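You operate a simulated robot arm through the tools that you are given. There is no shell and no other tool. Be economical: measure what you need, move in short steps, check, and stop when the job is done.

Carry out the task below with a simulated robot arm. There is one attempt and no reset: what you move stays moved.

TASK
Oil the green felt at the tin, then fit it in the felt holder.
Fine: swing the yellow-knob lever back over it; leave the old felt on the bench.
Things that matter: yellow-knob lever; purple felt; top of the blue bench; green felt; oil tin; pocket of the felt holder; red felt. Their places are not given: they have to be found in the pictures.

It is judged by the outcome, as a careful person would: the job done as asked, and still so three seconds after it is handed in. It fails if anything else is knocked over, pushed out of place, dropped, spilled or broken.

THE ROBOT
A 6-joint arm with a two-finger parallel gripper, fixed in place. Base frame: the origin is at the foot of the arm, x ahead of it, y to its left, z up; the work surface is at about z = 900. Lengths are in mm, angles in degrees, forces in N, time in s.
With the tool pointing down near the work surface it reaches from about 240 to 660 mm from the base axis. Its first joint turns from -66.0 to 66.0 degrees. Payload 2.9 kg.
Tool frame: the origin (TCP) lies between the finger pads and is the grasp point; the fingertips stand 30 mm ahead of it; z points along the fingers, y is the line along which they close. The gripper opens to 110 mm. The fingers are 20 mm wide and 10 mm thick; the gripper's body (48 by 112 mm) begins 55 mm behind the TCP.
Orientation is that of the tool frame in the base frame, as [roll, pitch, yaw] about the fixed x, y, z axes, in that order (R = Rz(yaw) Ry(pitch) Rx(roll)). With the fingers straight down and closing along the base's y, the tool's x points along the base's -x, its y along +y and its z along -z.

THE INTERFACE
- The arm moves only by the tool jog_arm. Its argument "rows" is a list of rows, each an object of numbers (a shift or turn left out is 0, a gripper value left out holds the last): "x", "y", "z": the shift along the tool's x, y, z in cm; "wx", "wy", "wz": the turn, a rotation vector about the tool's x, y, z in degrees; "jaw": the closure in counts, from 0 (fully open) to 255 (shut). In form: [{"x": .., "y": .., "z": .., "wx": .., "wy": .., "wz": .., "jaw": ..}, ...]. A call has 1 to 12 rows; each row shifts and turns the commanded pose from where the row before left it, along the tool's axes as they then stand. A row lasts 0.2 s, in which the tool goes at most 50 mm and 8.6 degrees; a call with a longer step from one row to the next is refused whole, and so is a gripper value outside its range. A pose out of reach is approached as far as the arm can. The call stops where the force on the tool passes 40 N (or 10 N more than at its start, if that is more) or the arm is blocked; 0.2 s more then pass. The fingers move at their own pace (about 108 mm/s each) and stop on an object; they squeeze with about 41 N. The grip force told is the motor's: it shows also when the fingers shut on nothing. Time passes only in rows, and 0.2 s behind the last, so rows that do not move let the fingers close. It gives the time, the measured TCP pose, the force on the tool (base axes), the opening and the grip force at its end, in the units of the frame above (readings bear some noise).
- Cameras (640 x 400 px; columns grow to the right, rows downward): "scene" is fixed at [94.1, 447.9, 1400]; the picture's right is [-0.69, -0.72, 0.00], its down [-0.31, 0.29, -0.91] and it looks along [0.66, -0.62, -0.43] (base axes); focal length 352 px, centre (320, 200). "wrist" rides on the gripper at [-36, 0, -57] in the tool frame; the picture's right is [0.00, -1.00, 0.00], its down [0.97, 0.00, -0.24] and it looks along [0.24, 0.00, 0.97] (tool axes); focal length 218 px, centre (320, 200).
- grab_frame(camera): a new picture of that camera. No time passes.
- point_at(camera, pixels): for up to 12 pixels [column, row] of the newest picture of that camera ("zoom" is the newest enlarged one), the place [x, y, z] in the base frame of the surface seen there, good to about 2 mm, but the place of the scene camera against the robot may be out by one fixed shift of up to 18 mm in any direction. No time passes.
- inspect(camera, box): a new picture of the part [left, top, right, bottom] of that camera's present view, enlarged. No time passes.
- hand_in(): hands the job in; it is judged then, once.

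Work in short steps. Measure before you move; look again where a grasp or a placing could have gone wrong, and mend it. You have 80 turns and 54 pictures in all, the two below and enlarged ones among them. Open the gripper and draw the arm clear of the work before you hand the job in, unless the task says otherwise; then end with one line.

The tools are called after "Call:" as name(argument=value, ...) on one line, values as JSON. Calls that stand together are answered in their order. jog_arm: Moves the arm, as the interface text tells. Its arguments: {"type":"object","properties":{"rows":{"type":"array","items":{"type":"object","properties":{"x":{"type":"number"},"y":{"type":"number"},"z":{"type":"number"},"wx":{"type":"number"},"wy":{"type":"number"},"wz":{"type":"number"},"jaw":{"type":"number"}}}}},"required":["rows"]} The other tools are called the same way: grab_frame (camera) takes a picture; point_at (camera, pixels) gives the place of the surface under pixels of a picture; inspect (camera, box) takes an enlarged picture of a part of a camera's view; hand_in () hands the job in.

At the start:

```text
time_s: 0.0
eef_pos: [378.9, 81.8, 1283.3]
orientation: [180.0, 0.0, -180.0]
wrist_force: [-1.0, -0.2, -0.7]
width: 110.1
gripper_force: 0.1
```

scene: 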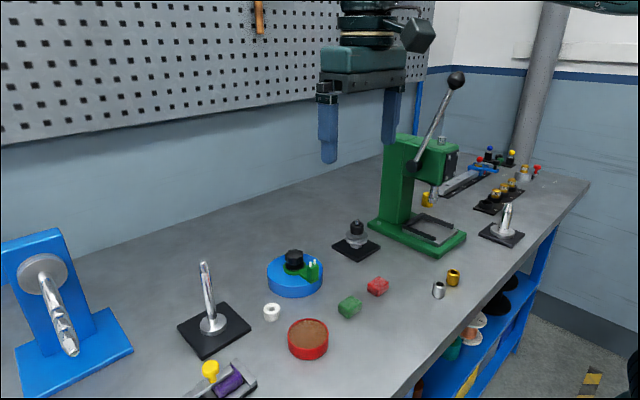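
wrist: 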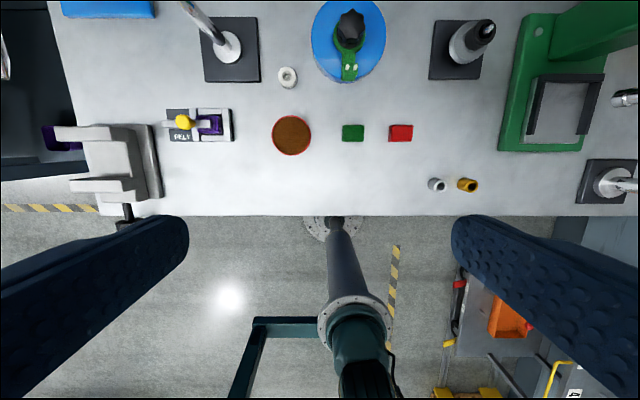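

The wrist view shows the felt holder at (200,125), the tin at (291,135), the green felt at (353,133) and the red felt at (401,133). I'll enlarge these and measure.

Call:
inspect(camera="wrist", box=[150, 90, 250, 152])

Call:
point_at(camera="wrist", pixels=[[183, 122], [211, 124], [226, 125], [175, 125], [291, 135], [353, 133], [401, 133], [343, 133], [363, 133], [353, 125], [353, 141], [260, 180]])

Call:
inspect(camera="scene", box=[170, 270, 400, 400])

```text
6.40 times, centred on (200, 121) of wrist
```

zoom: 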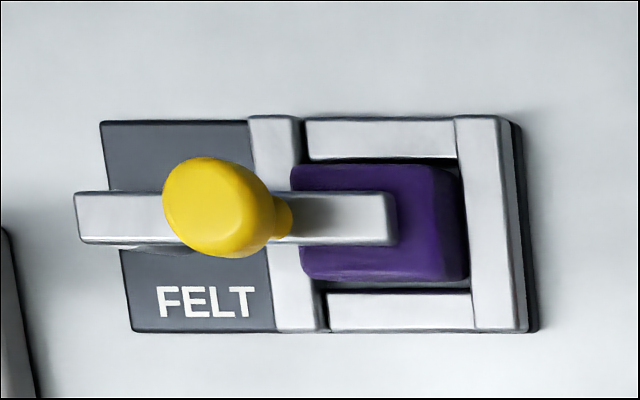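

```text
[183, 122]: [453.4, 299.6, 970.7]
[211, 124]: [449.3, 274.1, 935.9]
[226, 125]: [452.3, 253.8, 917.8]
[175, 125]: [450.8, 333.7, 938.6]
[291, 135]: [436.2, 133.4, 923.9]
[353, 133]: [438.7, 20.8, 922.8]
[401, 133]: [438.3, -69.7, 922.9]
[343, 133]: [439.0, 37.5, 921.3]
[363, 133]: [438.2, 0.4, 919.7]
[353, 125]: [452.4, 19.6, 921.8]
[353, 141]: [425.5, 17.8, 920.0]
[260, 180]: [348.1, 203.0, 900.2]
```

```text
2.78 times, centred on (285, 335) of scene
```

zoom: 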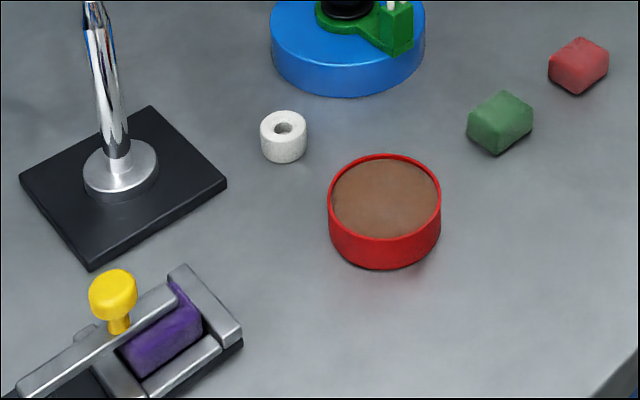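

The lever lies over the purple felt. I'll move closer above the holder to see its pivot.

Call:
jog_arm(rows=[{"x": -1.5, "y": 3.4, "z": 2.5}, {"x": -1.5, "y": 3.4, "z": 2.5}, {"x": -1.5, "y": 3.4, "z": 2.5}, {"x": -1.5, "y": 3.4, "z": 2.5}, {"x": -1.5, "y": 3.4, "z": 2.5}, {"x": -1.5, "y": 3.4, "z": 2.5}, {}])

Call:
grab_frame(camera="wrist")

Call:
inspect(camera="scene", box=[160, 340, 270, 400])

```text
time_s: 1.6
eef_pos: [471.7, 286.4, 1135.0]
orientation: [-180.0, 0.0, 180.0]
wrist_force: [0.8, -0.7, 0.2]
width: 110.0
gripper_force: 0.0
```

```text
49 pictures are left
```

wrist: 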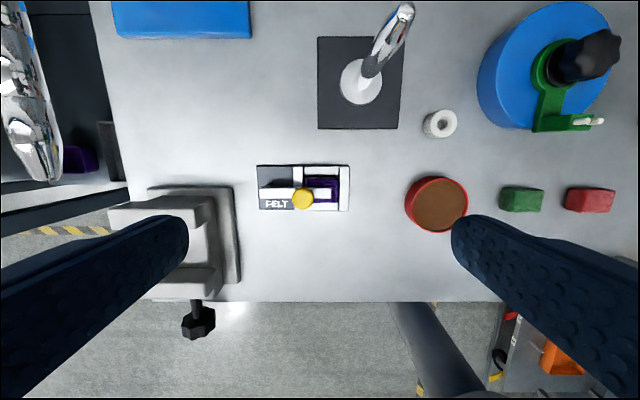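

```text
5.82 times, centred on (215, 370) of scene
```

zoom: 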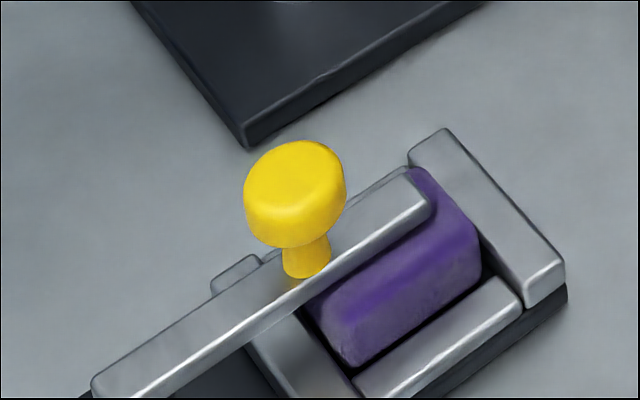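

Call:
inspect(camera="wrist", box=[245, 150, 365, 225])

Call:
point_at(camera="zoom", pixels=[[310, 254], [90, 250], [90, 210], [110, 230], [400, 230], [480, 245], [480, 200], [525, 180], [560, 180], [400, 110], [400, 310], [270, 110]])

```text
5.33 times, centred on (305, 188) of wrist
```

zoom: 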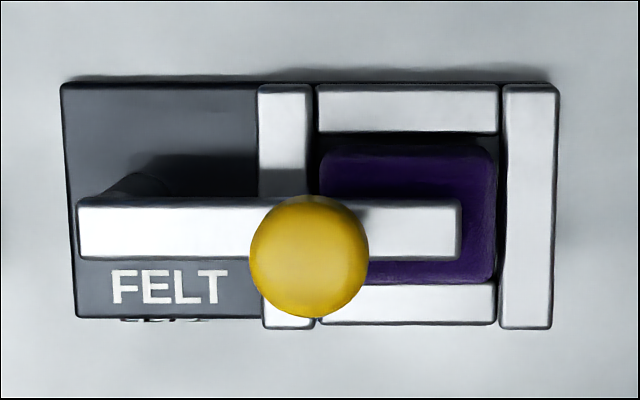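

```text
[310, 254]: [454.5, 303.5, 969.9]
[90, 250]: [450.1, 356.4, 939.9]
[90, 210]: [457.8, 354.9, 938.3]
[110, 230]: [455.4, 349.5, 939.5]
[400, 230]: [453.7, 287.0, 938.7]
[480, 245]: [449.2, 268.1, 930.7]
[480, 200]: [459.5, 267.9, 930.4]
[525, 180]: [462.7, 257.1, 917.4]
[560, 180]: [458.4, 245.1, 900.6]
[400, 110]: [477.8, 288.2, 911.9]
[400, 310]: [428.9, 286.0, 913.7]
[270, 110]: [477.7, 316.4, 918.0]
```

The lever seems to pivot at a post near y≈345, with the knob at (454,303). I'll check clearances on both sides for the swing.

Call:
point_at(camera="wrist", pixels=[[232, 200], [205, 210], [238, 240], [150, 205], [200, 275], [245, 30], [200, 36], [320, 126], [365, 80], [270, 240], [265, 167], [280, 300]])

Call:
inspect(camera="wrist", box=[250, 160, 300, 215])

```text
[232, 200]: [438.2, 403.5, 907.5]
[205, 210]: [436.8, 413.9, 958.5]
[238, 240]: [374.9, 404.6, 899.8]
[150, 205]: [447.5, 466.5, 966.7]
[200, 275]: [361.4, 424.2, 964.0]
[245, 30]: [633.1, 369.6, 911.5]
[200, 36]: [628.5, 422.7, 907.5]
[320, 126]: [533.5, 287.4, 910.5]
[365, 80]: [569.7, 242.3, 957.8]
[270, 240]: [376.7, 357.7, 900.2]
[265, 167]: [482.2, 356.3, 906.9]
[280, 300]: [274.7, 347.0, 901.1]
```

```text
7.27 times, centred on (275, 188) of wrist
```

zoom: 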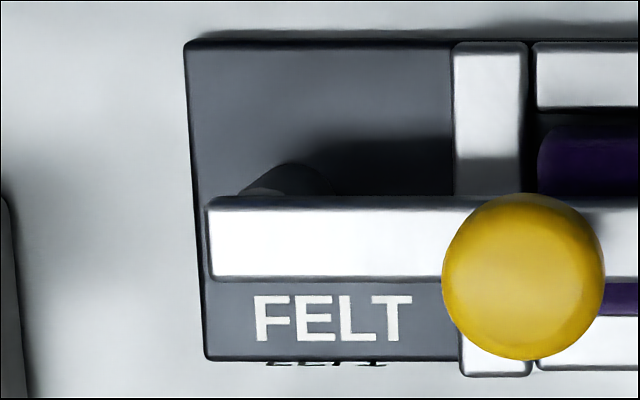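

The −x side is clear (vise y>404). I'll turn the tool +90° and partly close it to cage the knob, then check alignment.

Call:
jog_arm(rows=[{"wz": -8.2, "jaw": 165}, {"wz": -8.2}, {"wz": -8.2}, {"wz": -8.2}, {"wz": -8.2}, {"wz": -8.2}, {"wz": -8.2}, {"wz": -8.2}, {"wz": -8.2}, {"wz": -8.2}, {"wz": -8.0}, {}])

Call:
jog_arm(rows=[{"x": -1.7, "y": 1.77, "z": 3}, {"z": 4}, {"z": 4}, {}])

Call:
grab_frame(camera="wrist")

```text
time_s: 4.2
eef_pos: [468.6, 286.0, 1135.1]
orientation: [-179.9, -0.1, -89.8]
wrist_force: [0.8, 0.5, -0.6]
width: 38.8
gripper_force: 0.1
```

```text
time_s: 5.2
eef_pos: [452.4, 301.8, 1025.6]
orientation: [-180.0, 0.0, -90.0]
wrist_force: [-0.6, -0.2, -1.1]
width: 38.8
gripper_force: 0.0
```

```text
45 pictures are left
```

wrist: 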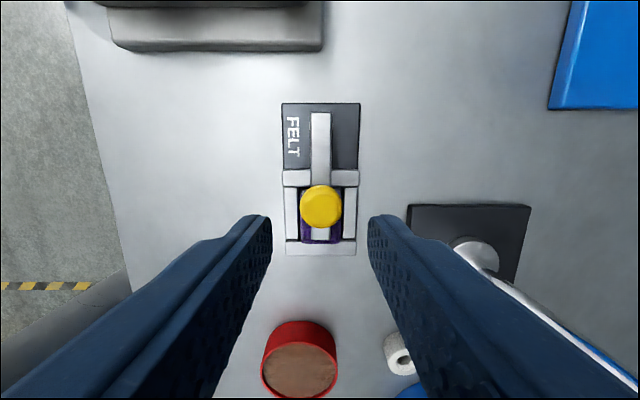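

Call:
point_at(camera="wrist", pixels=[[320, 206], [305, 206], [337, 206], [320, 190], [320, 224], [320, 120], [320, 150], [326, 240]])

```text
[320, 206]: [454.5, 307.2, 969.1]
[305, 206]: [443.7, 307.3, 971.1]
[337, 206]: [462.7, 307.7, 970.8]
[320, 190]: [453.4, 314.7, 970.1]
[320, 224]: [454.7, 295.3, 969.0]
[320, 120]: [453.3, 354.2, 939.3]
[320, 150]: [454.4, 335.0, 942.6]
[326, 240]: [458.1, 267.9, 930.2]
```

Knob is centred at about (453,305). I'll descend over it and close loosely.

Call:
jog_arm(rows=[{"x": -0.3, "y": -0.1, "z": 1.5}, {"z": 2}, {"z": 1.3}, {"jaw": 193}, {}, {}])

Call:
grab_frame(camera="wrist")

```text
time_s: 6.6
eef_pos: [451.9, 305.3, 976.3]
orientation: [179.9, 0.1, -90.0]
wrist_force: [-0.2, 0.4, 0.3]
width: 26.6
gripper_force: 0.1
```

```text
44 pictures are left
```

wrist: 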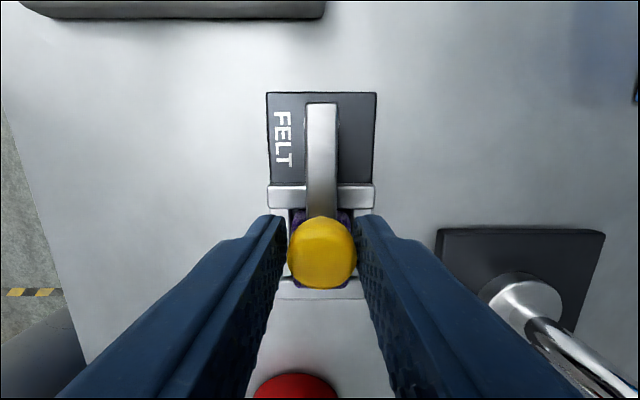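

The knob is caged between the fingers. I'll swing it toward −x along a 40 mm arc, a few steps first.

Call:
jog_arm(rows=[{"y": 0.57, "x": -0.04, "wz": 8.2}, {"y": 0.57, "x": -0.04, "wz": 8.2}, {"y": 0.57, "x": -0.04, "wz": 8.2}, {"y": 0.57, "x": -0.04, "wz": 8.2}, {}])

Call:
grab_frame(camera="wrist")

```text
time_s: 7.8
eef_pos: [430.3, 312.5, 977.4]
orientation: [-179.9, 0.1, -123.0]
wrist_force: [0.2, -0.8, -0.3]
width: 27.1
gripper_force: 0.3
```

```text
43 pictures are left
```

wrist: 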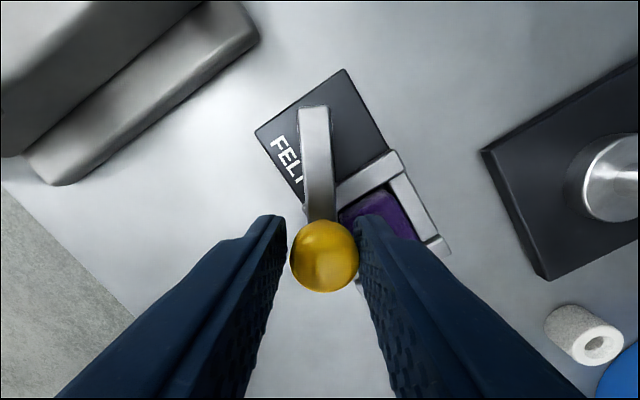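

The lever is swinging smoothly. I'll continue to about 95°.

Call:
jog_arm(rows=[{"y": 0.57, "x": -0.04, "wz": 8.2}, {"y": 0.57, "x": -0.04, "wz": 8.2}, {"y": 0.57, "x": -0.04, "wz": 8.2}, {"y": 0.57, "x": -0.04, "wz": 8.2}, {"y": 0.57, "x": -0.04, "wz": 8.2}, {"y": 0.57, "x": -0.04, "wz": 8.2}, {"y": 0.57, "x": -0.04, "wz": 8.2}, {}])

Call:
grab_frame(camera="wrist")

```text
time_s: 9.6
eef_pos: [412.2, 345.9, 977.1]
orientation: [-180.0, 0.0, 179.7]
wrist_force: [2.6, -6.0, 0.3]
width: 29.8
gripper_force: 2.9
```

```text
42 pictures are left
```

wrist: 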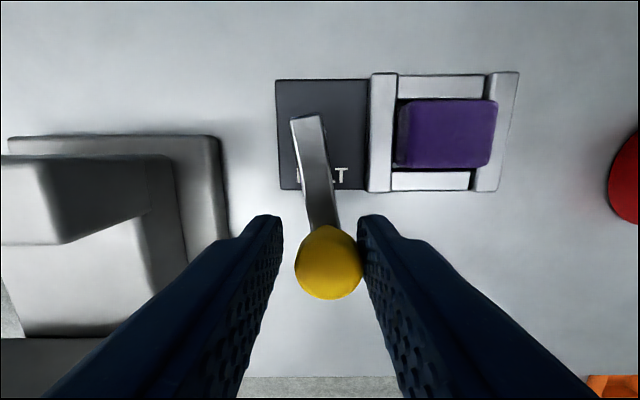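

The lever reached its stop at about 80°. I'll ease off, open slightly, rise, and measure the purple felt.

Call:
jog_arm(rows=[{"y": -0.2, "jaw": 170}, {}, {"z": -3}, {"z": -4}, {"z": -4}, {}])

Call:
jog_arm(rows=[{"x": -2, "y": -3, "wz": -8.2}, {"y": -3, "wz": -8.2}, {"wz": -8.2}, {"wz": -8.2}, {"wz": -8.2}, {"wz": -8.2}, {"wz": -8.2}, {"wz": -8.2}, {"wz": -8.2}, {"wz": -8.2}, {"wz": -7.7}, {}])

Call:
grab_frame(camera="wrist")

```text
time_s: 11.0
eef_pos: [412.5, 343.8, 1086.0]
orientation: [-180.0, 0.0, 179.8]
wrist_force: [0.3, 0.0, 0.5]
width: 36.7
gripper_force: 0.0
```

```text
time_s: 13.6
eef_pos: [436.9, 284.2, 1087.0]
orientation: [180.0, 0.0, -90.5]
wrist_force: [-0.7, 0.4, 0.8]
width: 36.6
gripper_force: 0.1
```

```text
41 pictures are left
```

wrist: 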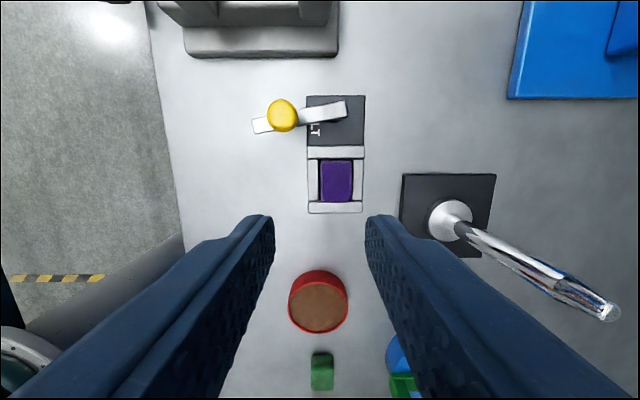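

Call:
inspect(camera="wrist", box=[285, 135, 385, 220])

Call:
point_at(camera="wrist", pixels=[[337, 181], [323, 181], [351, 181], [337, 164], [337, 199], [313, 181], [359, 181], [334, 152], [336, 207], [285, 115], [258, 126], [340, 107]])

```text
4.71 times, centred on (335, 178) of wrist
```

zoom: 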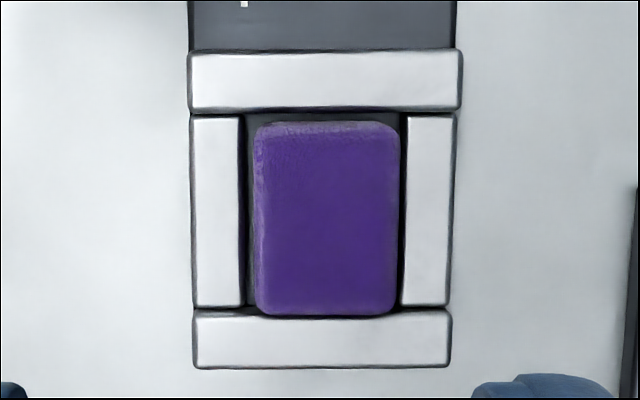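

```text
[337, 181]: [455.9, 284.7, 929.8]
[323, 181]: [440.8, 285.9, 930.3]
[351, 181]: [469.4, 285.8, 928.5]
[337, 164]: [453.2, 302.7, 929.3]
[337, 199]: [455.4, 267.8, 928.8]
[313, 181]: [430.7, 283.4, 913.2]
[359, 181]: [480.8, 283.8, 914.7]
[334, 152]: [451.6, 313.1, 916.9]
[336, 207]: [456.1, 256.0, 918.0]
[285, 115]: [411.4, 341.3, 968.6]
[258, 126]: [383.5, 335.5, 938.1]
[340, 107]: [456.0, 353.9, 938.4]
```

Purple felt centre is (455.5,285.5), top z≈930, with walls up to 914–918. I'll descend and grip it across x with the tips just above the walls.

Call:
jog_arm(rows=[{"x": -0.13, "y": -1.86, "z": 3, "wz": -0.5, "jaw": 120}, {"z": 4}, {"z": 4}, {"z": 1.6}, {"z": 1.4}, {}])

Call:
grab_frame(camera="wrist")

```text
time_s: 15.0
eef_pos: [455.0, 285.8, 946.2]
orientation: [-180.0, -0.1, -90.0]
wrist_force: [0.7, -1.0, 0.5]
width: 58.1
gripper_force: 0.0
```

```text
39 pictures are left
```

wrist: 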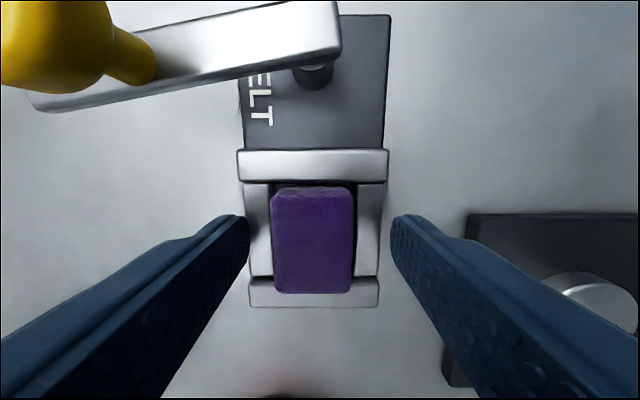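

Call:
jog_arm(rows=[{"jaw": 255}, {}, {}, {}])

Call:
jog_arm(rows=[{"z": -1}, {"z": -2}, {"z": -4}, {}])

Call:
grab_frame(camera="wrist")

```text
time_s: 16.0
eef_pos: [454.9, 286.4, 946.1]
orientation: [-180.0, 0.0, -89.9]
wrist_force: [-6.5, 0.6, -0.1]
width: 28.9
gripper_force: 40.8
```

```text
time_s: 17.0
eef_pos: [456.1, 283.8, 1018.2]
orientation: [-179.8, 0.0, -90.0]
wrist_force: [-0.2, -1.1, -0.7]
width: 29.2
gripper_force: 40.6
```

```text
38 pictures are left
```

wrist: 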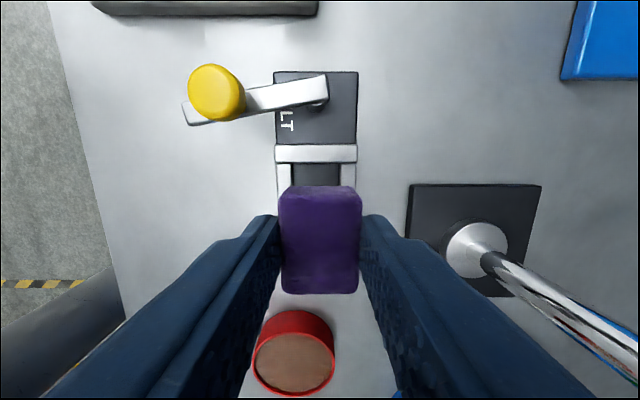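

The old felt is out (29 mm grip). I'll set it on the open bench at about (370,220).

Call:
jog_arm(rows=[{"x": 3.2, "y": 2.8}, {"x": 3.2, "y": 2.8}, {"y": 3}, {"z": 4}, {"z": 2}, {"z": 1.2}, {}])

Call:
grab_frame(camera="scene")

```text
time_s: 18.6
eef_pos: [370.4, 222.9, 944.8]
orientation: [180.0, 0.0, -90.1]
wrist_force: [-0.3, 0.2, -1.2]
width: 29.2
gripper_force: 41.1
```

```text
37 pictures are left
```

scene: 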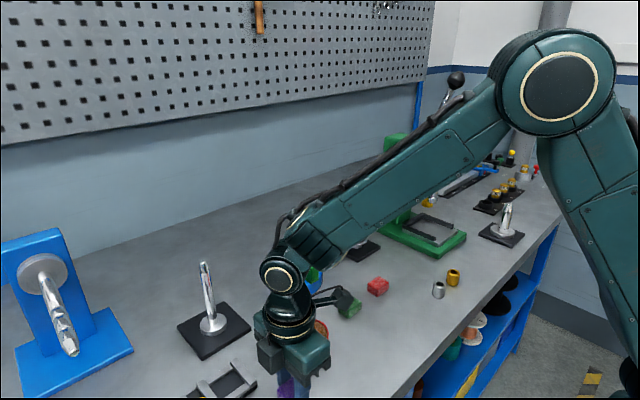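

Lowering in small steps until contact.

Call:
jog_arm(rows=[{"z": 0.2}, {"z": 0.15}, {"z": 0.1}, {}])

```text
time_s: 19.6
eef_pos: [369.5, 222.0, 940.5]
orientation: [180.0, 0.0, -90.0]
wrist_force: [0.4, 1.0, 0.3]
width: 29.1
gripper_force: 41.4
```

Call:
jog_arm(rows=[{"z": 0.1}, {"z": 0.1}, {}])

```text
time_s: 20.4
eef_pos: [369.2, 221.5, 938.6]
orientation: [-180.0, 0.1, -90.0]
wrist_force: [-0.6, -0.3, 0.0]
width: 29.3
gripper_force: 41.4
```

Call:
jog_arm(rows=[{"z": 0.1}, {"z": 0.1}, {}])

Call:
inspect(camera="scene", box=[240, 340, 350, 400])

```text
time_s: 21.2
eef_pos: [370.3, 221.2, 937.6]
orientation: [-179.7, 0.1, -89.9]
wrist_force: [-4.6, -0.3, 21.3]
width: 28.9
gripper_force: 41.1
```

```text
5.82 times, centred on (295, 370) of scene
```

zoom: 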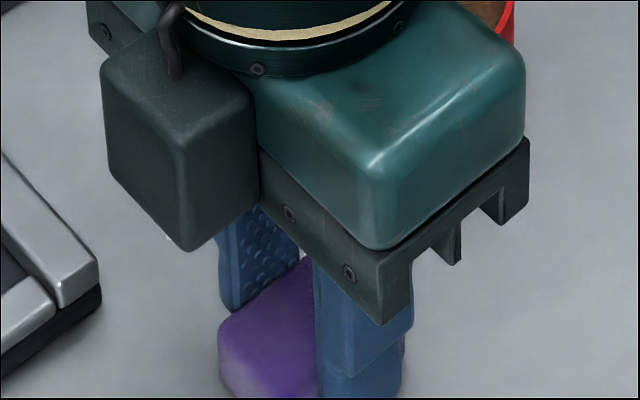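

Contact at TCP z≈937.5. I'll release, rise, and travel to above the green felt.

Call:
jog_arm(rows=[{"z": -0.05, "jaw": 120}, {}, {}, {"z": -3}, {"z": -4.5}, {"z": -4.5}, {}])

Call:
jog_arm(rows=[{"x": 4, "y": -1.4}, {"x": 4, "y": -1.4}, {"x": 4, "y": -1.4}, {"x": 4, "y": -1.4}, {"x": 3, "y": -1.2}, {}])

Call:
grab_frame(camera="wrist")

Call:
grab_frame(camera="scene")

```text
time_s: 22.8
eef_pos: [369.9, 223.1, 1058.2]
orientation: [179.9, 0.0, -89.9]
wrist_force: [-0.1, 0.3, 0.2]
width: 58.1
gripper_force: 0.1
```

```text
time_s: 24.2
eef_pos: [437.0, 32.2, 1055.6]
orientation: [-180.0, 0.0, -89.8]
wrist_force: [0.2, -0.2, -0.3]
width: 58.2
gripper_force: 0.0
```

```text
35 pictures are left
```

wrist: 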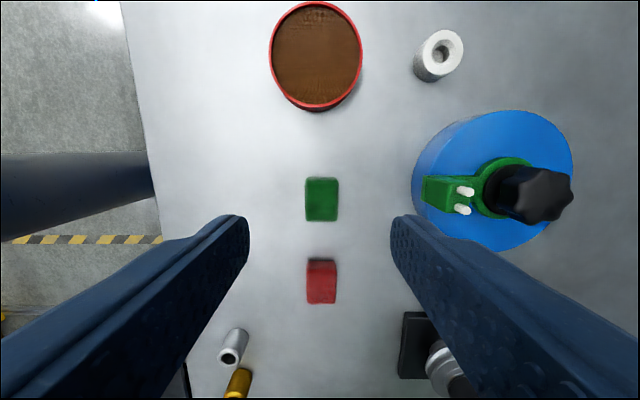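

```text
34 pictures are left
```

scene: 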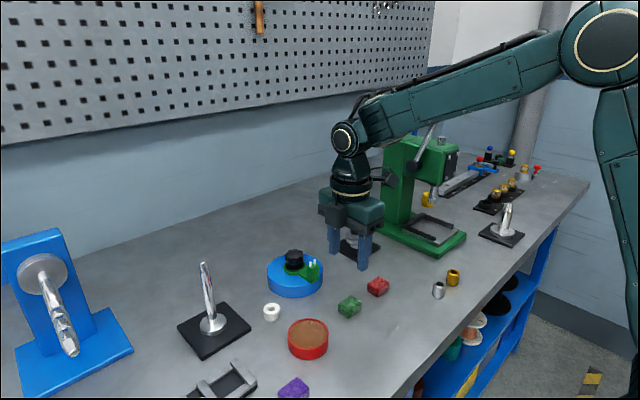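

Call:
point_at(camera="wrist", pixels=[[322, 199], [308, 199], [336, 199], [322, 181], [322, 217], [316, 55], [316, 104], [273, 55], [360, 55], [319, 280], [316, 5], [430, 195]])

```text
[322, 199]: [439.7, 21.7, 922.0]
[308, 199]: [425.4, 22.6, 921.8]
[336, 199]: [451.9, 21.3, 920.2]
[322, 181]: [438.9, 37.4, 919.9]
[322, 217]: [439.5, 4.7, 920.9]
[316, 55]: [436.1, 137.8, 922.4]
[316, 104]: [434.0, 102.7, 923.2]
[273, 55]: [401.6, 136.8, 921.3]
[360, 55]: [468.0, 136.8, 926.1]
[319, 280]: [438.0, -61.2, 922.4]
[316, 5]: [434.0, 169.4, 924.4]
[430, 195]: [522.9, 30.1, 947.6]
```

Green felt centre is (439,21), top z≈922. I'll descend and grip with the same overlap.

Call:
jog_arm(rows=[{"x": 1.12, "y": -0.2, "z": 3}, {"z": 4}, {"z": 2.8}, {"z": 1.5}, {"z": 0.5}, {}])

Call:
grab_frame(camera="wrist")

```text
time_s: 25.6
eef_pos: [439.9, 20.1, 938.5]
orientation: [180.0, 0.0, -90.0]
wrist_force: [-0.3, 0.3, -0.2]
width: 58.0
gripper_force: 0.1
```

```text
33 pictures are left
```

wrist: 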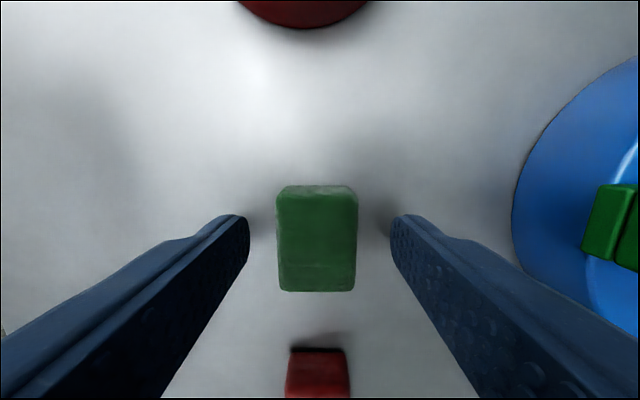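

Call:
jog_arm(rows=[{"z": 0.1, "jaw": 255}, {}, {}, {}])

Call:
jog_arm(rows=[{"z": -1}, {"z": -2}, {"z": -3}, {}])

Call:
grab_frame(camera="wrist")

```text
time_s: 26.6
eef_pos: [440.0, 20.3, 938.5]
orientation: [-179.9, 0.0, -90.0]
wrist_force: [-0.5, -0.5, 5.8]
width: 29.2
gripper_force: 40.8
```

```text
time_s: 27.6
eef_pos: [438.5, 20.1, 997.6]
orientation: [180.0, 0.0, -90.0]
wrist_force: [0.4, 0.6, 0.0]
width: 28.9
gripper_force: 41.0
```

```text
32 pictures are left
```

wrist: 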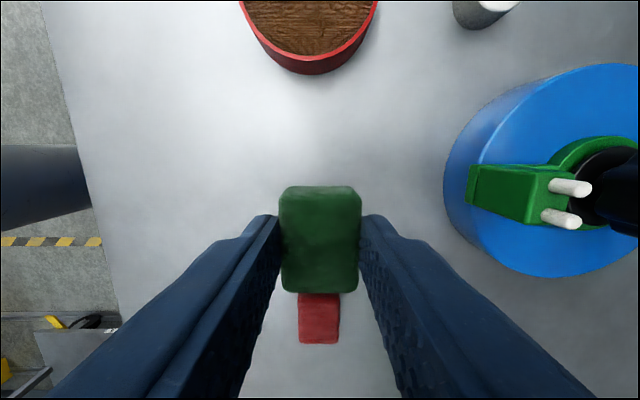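

Felt held. The tin centre is about (435,136) with its surface at z≈923; I'll move over it and lower gently.

Call:
jog_arm(rows=[{"x": -3, "y": 0.1}, {"x": -3, "y": 0.1}, {"x": -3, "y": 0.1}, {"x": -2.6, "y": 0.05}, {"z": 1.5}, {"z": 1.3}, {}])

Call:
inspect(camera="scene", box=[240, 290, 380, 380])

```text
time_s: 29.2
eef_pos: [436.7, 134.6, 969.4]
orientation: [-179.9, 0.0, -90.1]
wrist_force: [0.7, 0.6, -0.4]
width: 29.2
gripper_force: 41.0
```

```text
4.44 times, centred on (310, 335) of scene
```

zoom: 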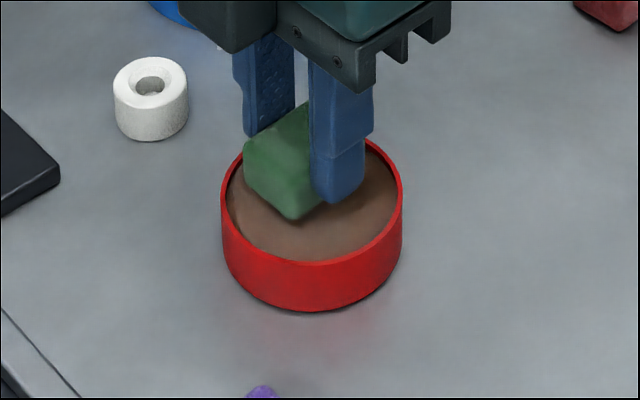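

Call:
jog_arm(rows=[{"z": 0.25}, {"z": 0.2}, {"z": 0.1}, {}])

```text
time_s: 30.2
eef_pos: [436.5, 136.9, 964.2]
orientation: [179.9, -0.1, -90.0]
wrist_force: [-0.1, 1.4, -0.1]
width: 29.4
gripper_force: 41.0
```

Call:
jog_arm(rows=[{"z": 0.1}, {"z": 0.1}, {}])

```text
time_s: 31.0
eef_pos: [435.5, 135.9, 961.2]
orientation: [180.0, 0.0, -89.9]
wrist_force: [-0.1, 0.4, -0.2]
width: 29.0
gripper_force: 40.6
```

Call:
jog_arm(rows=[{"z": 0.1}, {"z": 0.05}, {}])

```text
time_s: 31.8
eef_pos: [436.1, 136.4, 961.2]
orientation: [-179.8, 0.0, -90.0]
wrist_force: [-2.1, -1.1, 8.9]
width: 29.3
gripper_force: 40.9
```

Contact at 9 N. I'll hold it a second on the pad and look.

Call:
jog_arm(rows=[{}, {}, {}, {}, {}, {}])

Call:
inspect(camera="scene", box=[240, 290, 380, 380])

```text
time_s: 33.2
eef_pos: [436.7, 136.6, 960.7]
orientation: [-179.9, 0.0, -90.1]
wrist_force: [1.4, 0.7, 10.6]
width: 28.9
gripper_force: 41.3
```

```text
4.44 times, centred on (310, 335) of scene
```

zoom: 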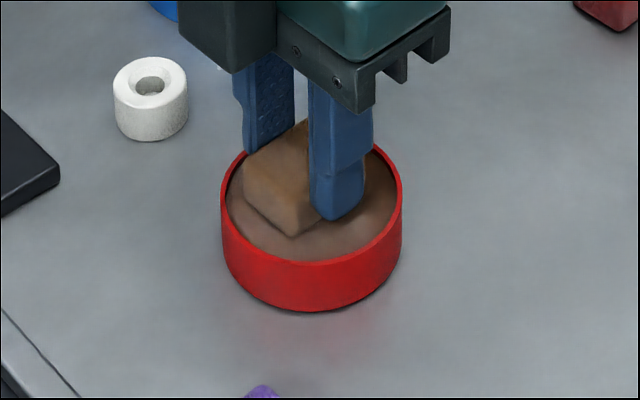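

The felt turned brown, so it's oiled. I'll lift and move over the pocket at TCP (455.3,285).

Call:
jog_arm(rows=[{"z": -1}, {"z": -3}, {"z": -2}, {"x": -3.7, "y": -0.5}, {"x": -3.7, "y": -0.5}, {"x": -3.7, "y": -0.5}, {"x": -3.7, "y": -0.38}, {}, {}])

Call:
grab_frame(camera="wrist")

Call:
inspect(camera="scene", box=[160, 290, 330, 400])

```text
time_s: 35.2
eef_pos: [455.6, 285.2, 1021.5]
orientation: [-180.0, 0.1, -90.0]
wrist_force: [-1.0, -0.3, 0.0]
width: 29.1
gripper_force: 40.9
```

```text
29 pictures are left
```

wrist: 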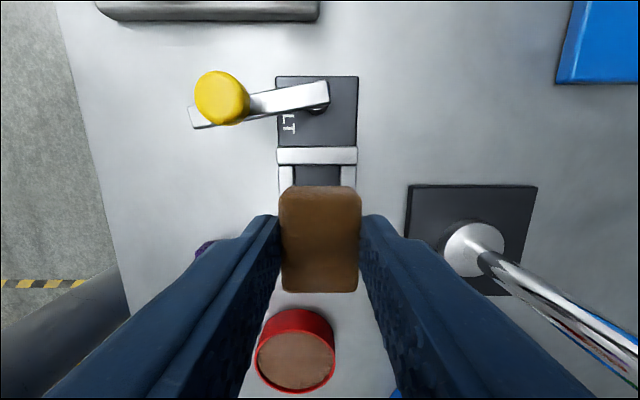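

```text
3.64 times, centred on (245, 345) of scene
```

zoom: 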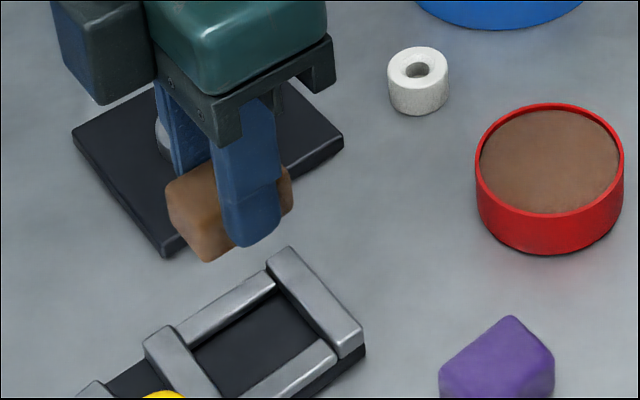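

Descending to just above the walls, then slow insertion.

Call:
jog_arm(rows=[{"z": 3}, {"z": 2.5}, {"z": 0.6}, {}])

Call:
grab_frame(camera="wrist")

Call:
inspect(camera="scene", box=[160, 320, 280, 400])

```text
time_s: 36.2
eef_pos: [456.1, 284.3, 958.8]
orientation: [179.9, 0.0, -90.0]
wrist_force: [1.1, -0.3, -0.2]
width: 29.1
gripper_force: 41.3
```

```text
27 pictures are left
```

wrist: 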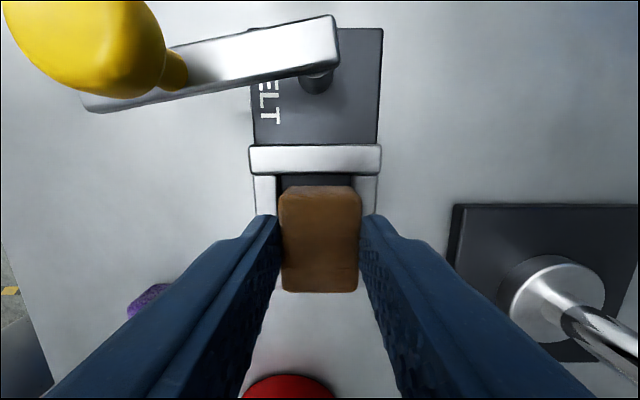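

```text
5.00 times, centred on (220, 360) of scene
```

zoom: 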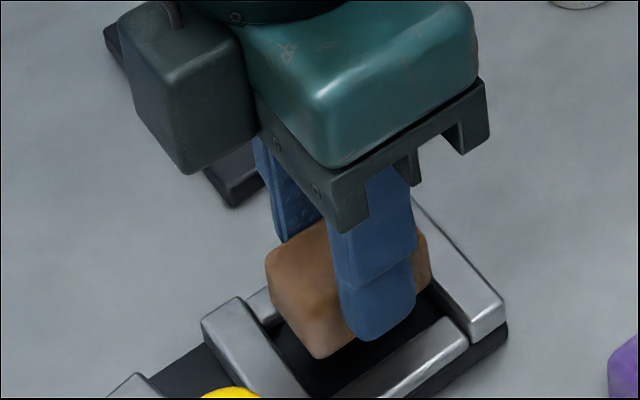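

The holder appears about 1.5 mm to −x of the felt. I'll correct that and insert in small steps.

Call:
jog_arm(rows=[{"y": 0.15}, {"z": 0.3}, {"z": 0.3}, {"z": 0.2}, {}])

```text
time_s: 37.4
eef_pos: [454.2, 284.5, 951.4]
orientation: [180.0, 0.0, -90.0]
wrist_force: [0.1, 0.1, 0.8]
width: 29.4
gripper_force: 41.2
```

Below wall-top level with no force, so it's entering. Continuing to the floor.

Call:
jog_arm(rows=[{"z": 0.2}, {"z": 0.15}, {"z": 0.1}, {}])

```text
time_s: 38.4
eef_pos: [452.7, 283.6, 947.0]
orientation: [-179.9, 0.0, -90.0]
wrist_force: [0.5, -0.2, 0.5]
width: 29.3
gripper_force: 41.1
```

Call:
jog_arm(rows=[{"z": 0.1}, {"z": 0.05}, {}])

```text
time_s: 39.2
eef_pos: [453.7, 283.9, 946.9]
orientation: [-179.9, -0.1, -89.9]
wrist_force: [0.9, 0.0, 3.1]
width: 29.1
gripper_force: 40.9
```

Light floor contact at the expected depth. Releasing and rising to look.

Call:
jog_arm(rows=[{"jaw": 120}, {}, {}, {"z": -3}, {"z": -4}, {"z": -4}, {}])

Call:
grab_frame(camera="wrist")

Call:
inspect(camera="scene", box=[160, 320, 280, 400])

```text
time_s: 40.8
eef_pos: [453.9, 283.9, 1056.8]
orientation: [-180.0, 0.1, -90.0]
wrist_force: [0.0, -0.3, 0.4]
width: 58.2
gripper_force: 0.0
```

```text
25 pictures are left
```

wrist: 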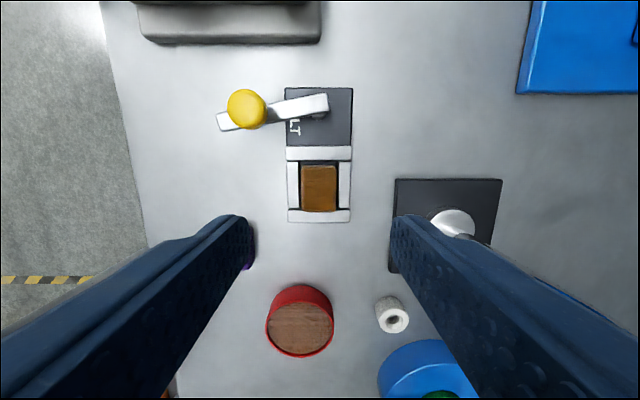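

```text
5.00 times, centred on (220, 360) of scene
```

zoom: 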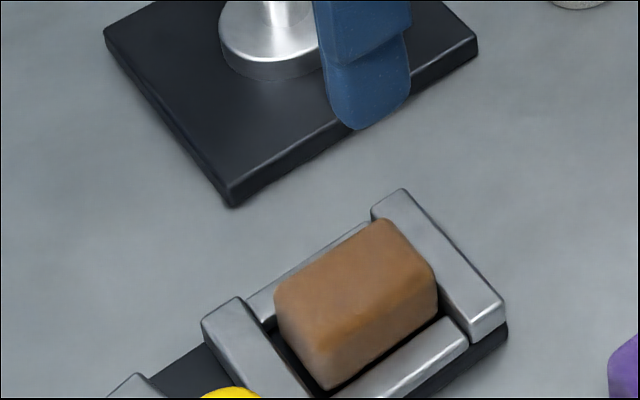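

The felt is seated. I'll measure its top and the knob for the return swing.

Call:
point_at(camera="wrist", pixels=[[319, 188], [305, 188], [333, 188], [319, 171], [319, 207], [245, 108], [229, 108], [262, 108], [225, 122], [320, 104]])

Call:
jog_arm(rows=[{"wz": 8.2, "jaw": 165}, {"wz": 8.2}, {"wz": 8.2}, {"wz": 8.2}, {"wz": 8.2}, {"wz": 8.2}, {"wz": 8.2}, {"wz": 8.2}, {"wz": 8.2}, {"wz": 8.2}, {"wz": 8.0}, {}])

```text
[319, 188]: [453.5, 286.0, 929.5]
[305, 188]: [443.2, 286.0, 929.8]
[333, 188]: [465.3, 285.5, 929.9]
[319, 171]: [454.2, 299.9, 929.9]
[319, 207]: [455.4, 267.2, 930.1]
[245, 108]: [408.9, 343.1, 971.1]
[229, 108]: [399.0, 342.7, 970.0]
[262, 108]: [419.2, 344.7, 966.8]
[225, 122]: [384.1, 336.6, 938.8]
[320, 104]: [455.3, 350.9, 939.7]
```

```text
time_s: 43.4
eef_pos: [451.7, 283.1, 1056.1]
orientation: [-180.0, 0.1, 179.9]
wrist_force: [0.0, -0.3, -0.2]
width: 39.1
gripper_force: 0.1
```

Felt top is 930, same as the old one. Now over the knob at about (411,342).

Call:
jog_arm(rows=[{"x": 2.1, "y": 2.95}, {"x": 2.1, "y": 2.95}, {"z": 3}, {}])

Call:
grab_frame(camera="wrist")

```text
time_s: 44.4
eef_pos: [409.6, 344.0, 1025.9]
orientation: [-179.9, 0.0, -179.9]
wrist_force: [0.2, -0.7, -0.5]
width: 38.6
gripper_force: 0.1
```

```text
23 pictures are left
```

wrist: 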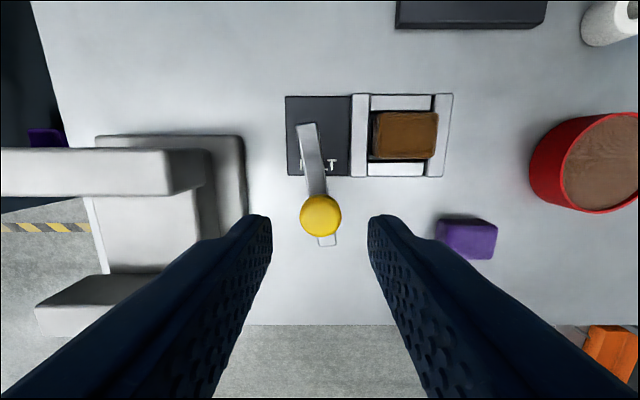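

Knob is centred at column 320. I'll align with the lever (−10°), descend and cage it.

Call:
jog_arm(rows=[{"wz": -5}, {"wz": -5}, {"z": 2}, {"z": 1.5}, {"z": 1.3}, {"jaw": 193}, {}, {}])

Call:
grab_frame(camera="wrist")

```text
time_s: 46.2
eef_pos: [411.5, 343.3, 978.1]
orientation: [-180.0, 0.0, -169.9]
wrist_force: [0.3, 0.1, 0.5]
width: 26.4
gripper_force: 0.0
```

```text
22 pictures are left
```

wrist: 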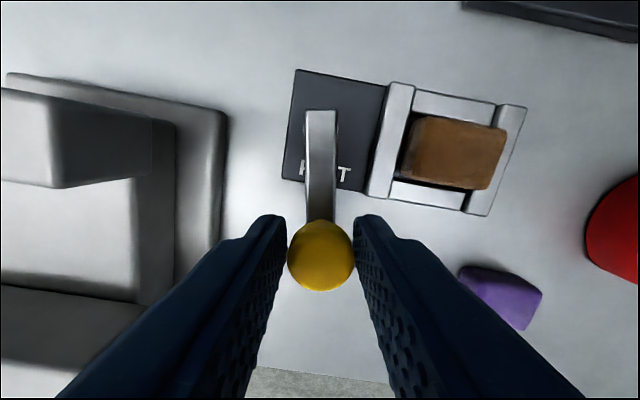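

Knob caged and aligned. Swinging back 56° first.

Call:
jog_arm(rows=[{"y": -0.612, "x": -0.043, "wz": -8}, {"y": -0.612, "x": -0.043, "wz": -8}, {"y": -0.612, "x": -0.043, "wz": -8}, {"y": -0.612, "x": -0.043, "wz": -8}, {"y": -0.612, "x": -0.043, "wz": -8}, {"y": -0.612, "x": -0.043, "wz": -8}, {"y": -0.612, "x": -0.043, "wz": -8}, {}])

Call:
grab_frame(camera="wrist")

```text
time_s: 48.0
eef_pos: [436.7, 309.1, 977.4]
orientation: [-179.9, 0.1, -113.9]
wrist_force: [0.1, -0.2, -0.4]
width: 27.0
gripper_force: 0.5
```

```text
21 pictures are left
```

wrist: 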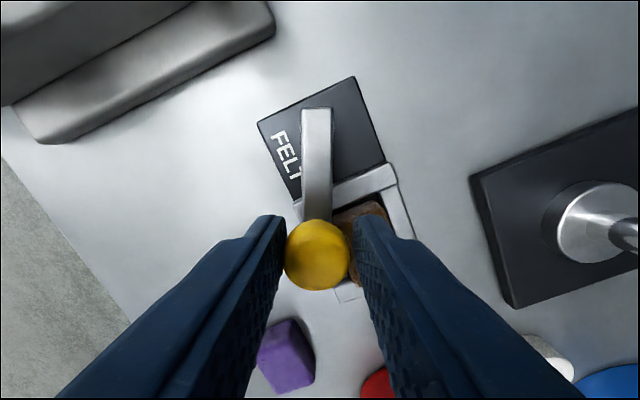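

Call:
jog_arm(rows=[{"y": -0.612, "x": -0.043, "wz": -8}, {"y": -0.612, "x": -0.043, "wz": -8}, {"y": -0.612, "x": -0.043, "wz": -8}, {"y": -0.15}, {}])

Call:
grab_frame(camera="wrist")

```text
time_s: 49.2
eef_pos: [454.7, 308.5, 978.5]
orientation: [180.0, 0.1, -89.9]
wrist_force: [-2.3, -0.9, 0.1]
width: 27.7
gripper_force: 1.2
```

```text
20 pictures are left
```

wrist: 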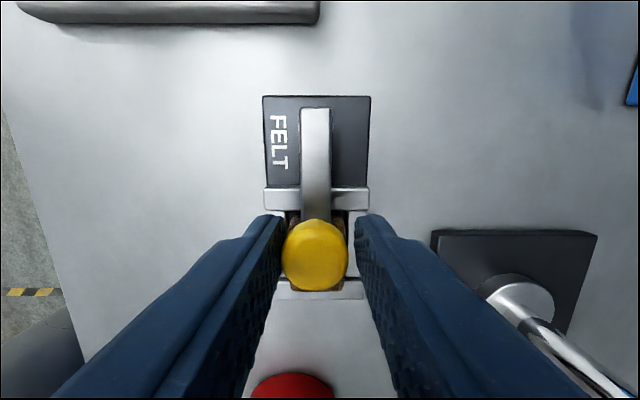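

The lever is straight over the felt with slight stop force. I'll ease off, open, and rise clear.

Call:
jog_arm(rows=[{"y": 0.1, "jaw": 165}, {}, {"z": -3}, {"z": -4}, {"z": -4}, {"z": -4}, {}])

Call:
jog_arm(rows=[{"x": 3, "y": 2, "z": -3}, {"x": 3, "y": 2, "z": -3}, {"x": 4, "y": 2}, {"x": 4}, {"x": 4, "jaw": 0}, {}, {}])

Call:
inspect(camera="scene", box=[160, 290, 336, 400])

Call:
grab_frame(camera="wrist")

Call:
grab_frame(camera="scene")

```text
time_s: 50.8
eef_pos: [454.0, 308.1, 1128.8]
orientation: [180.0, 0.0, -90.0]
wrist_force: [0.2, 0.9, -0.5]
width: 38.6
gripper_force: 0.1
```

```text
time_s: 52.4
eef_pos: [395.6, 130.3, 1186.4]
orientation: [-179.9, 0.0, -90.0]
wrist_force: [0.3, 0.0, 0.2]
width: 110.2
gripper_force: 0.0
```

```text
3.64 times, centred on (248, 345) of scene
```

zoom: 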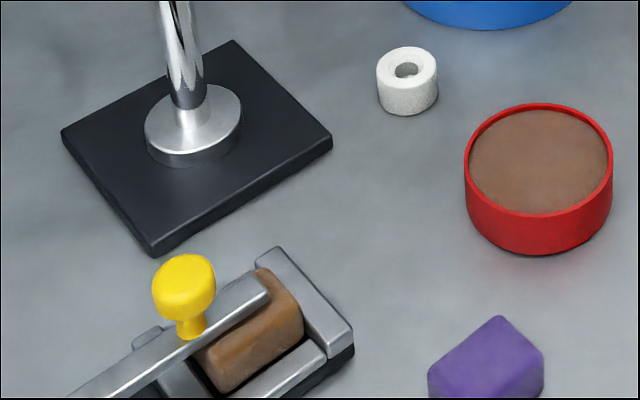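

```text
18 pictures are left
```

wrist: 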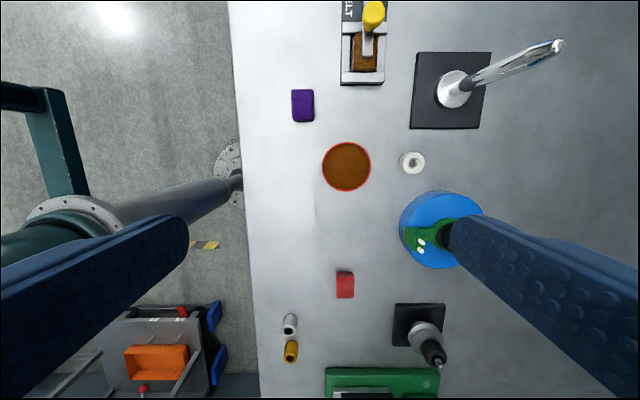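

```text
17 pictures are left
```

scene: 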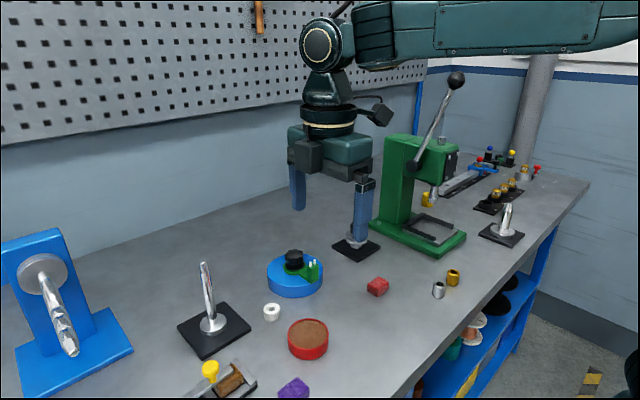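

The oiled felt is in the pocket with the lever over it. The purple felt is on the bench, nothing else has moved, and the arm is clear with the gripper open.

Call:
hand_in()

```text
The job is handed in.
```

I oiled the green felt at the tin and fitted it in the holder, swung the yellow-knob lever back over it, and left the old purple felt on the bench.
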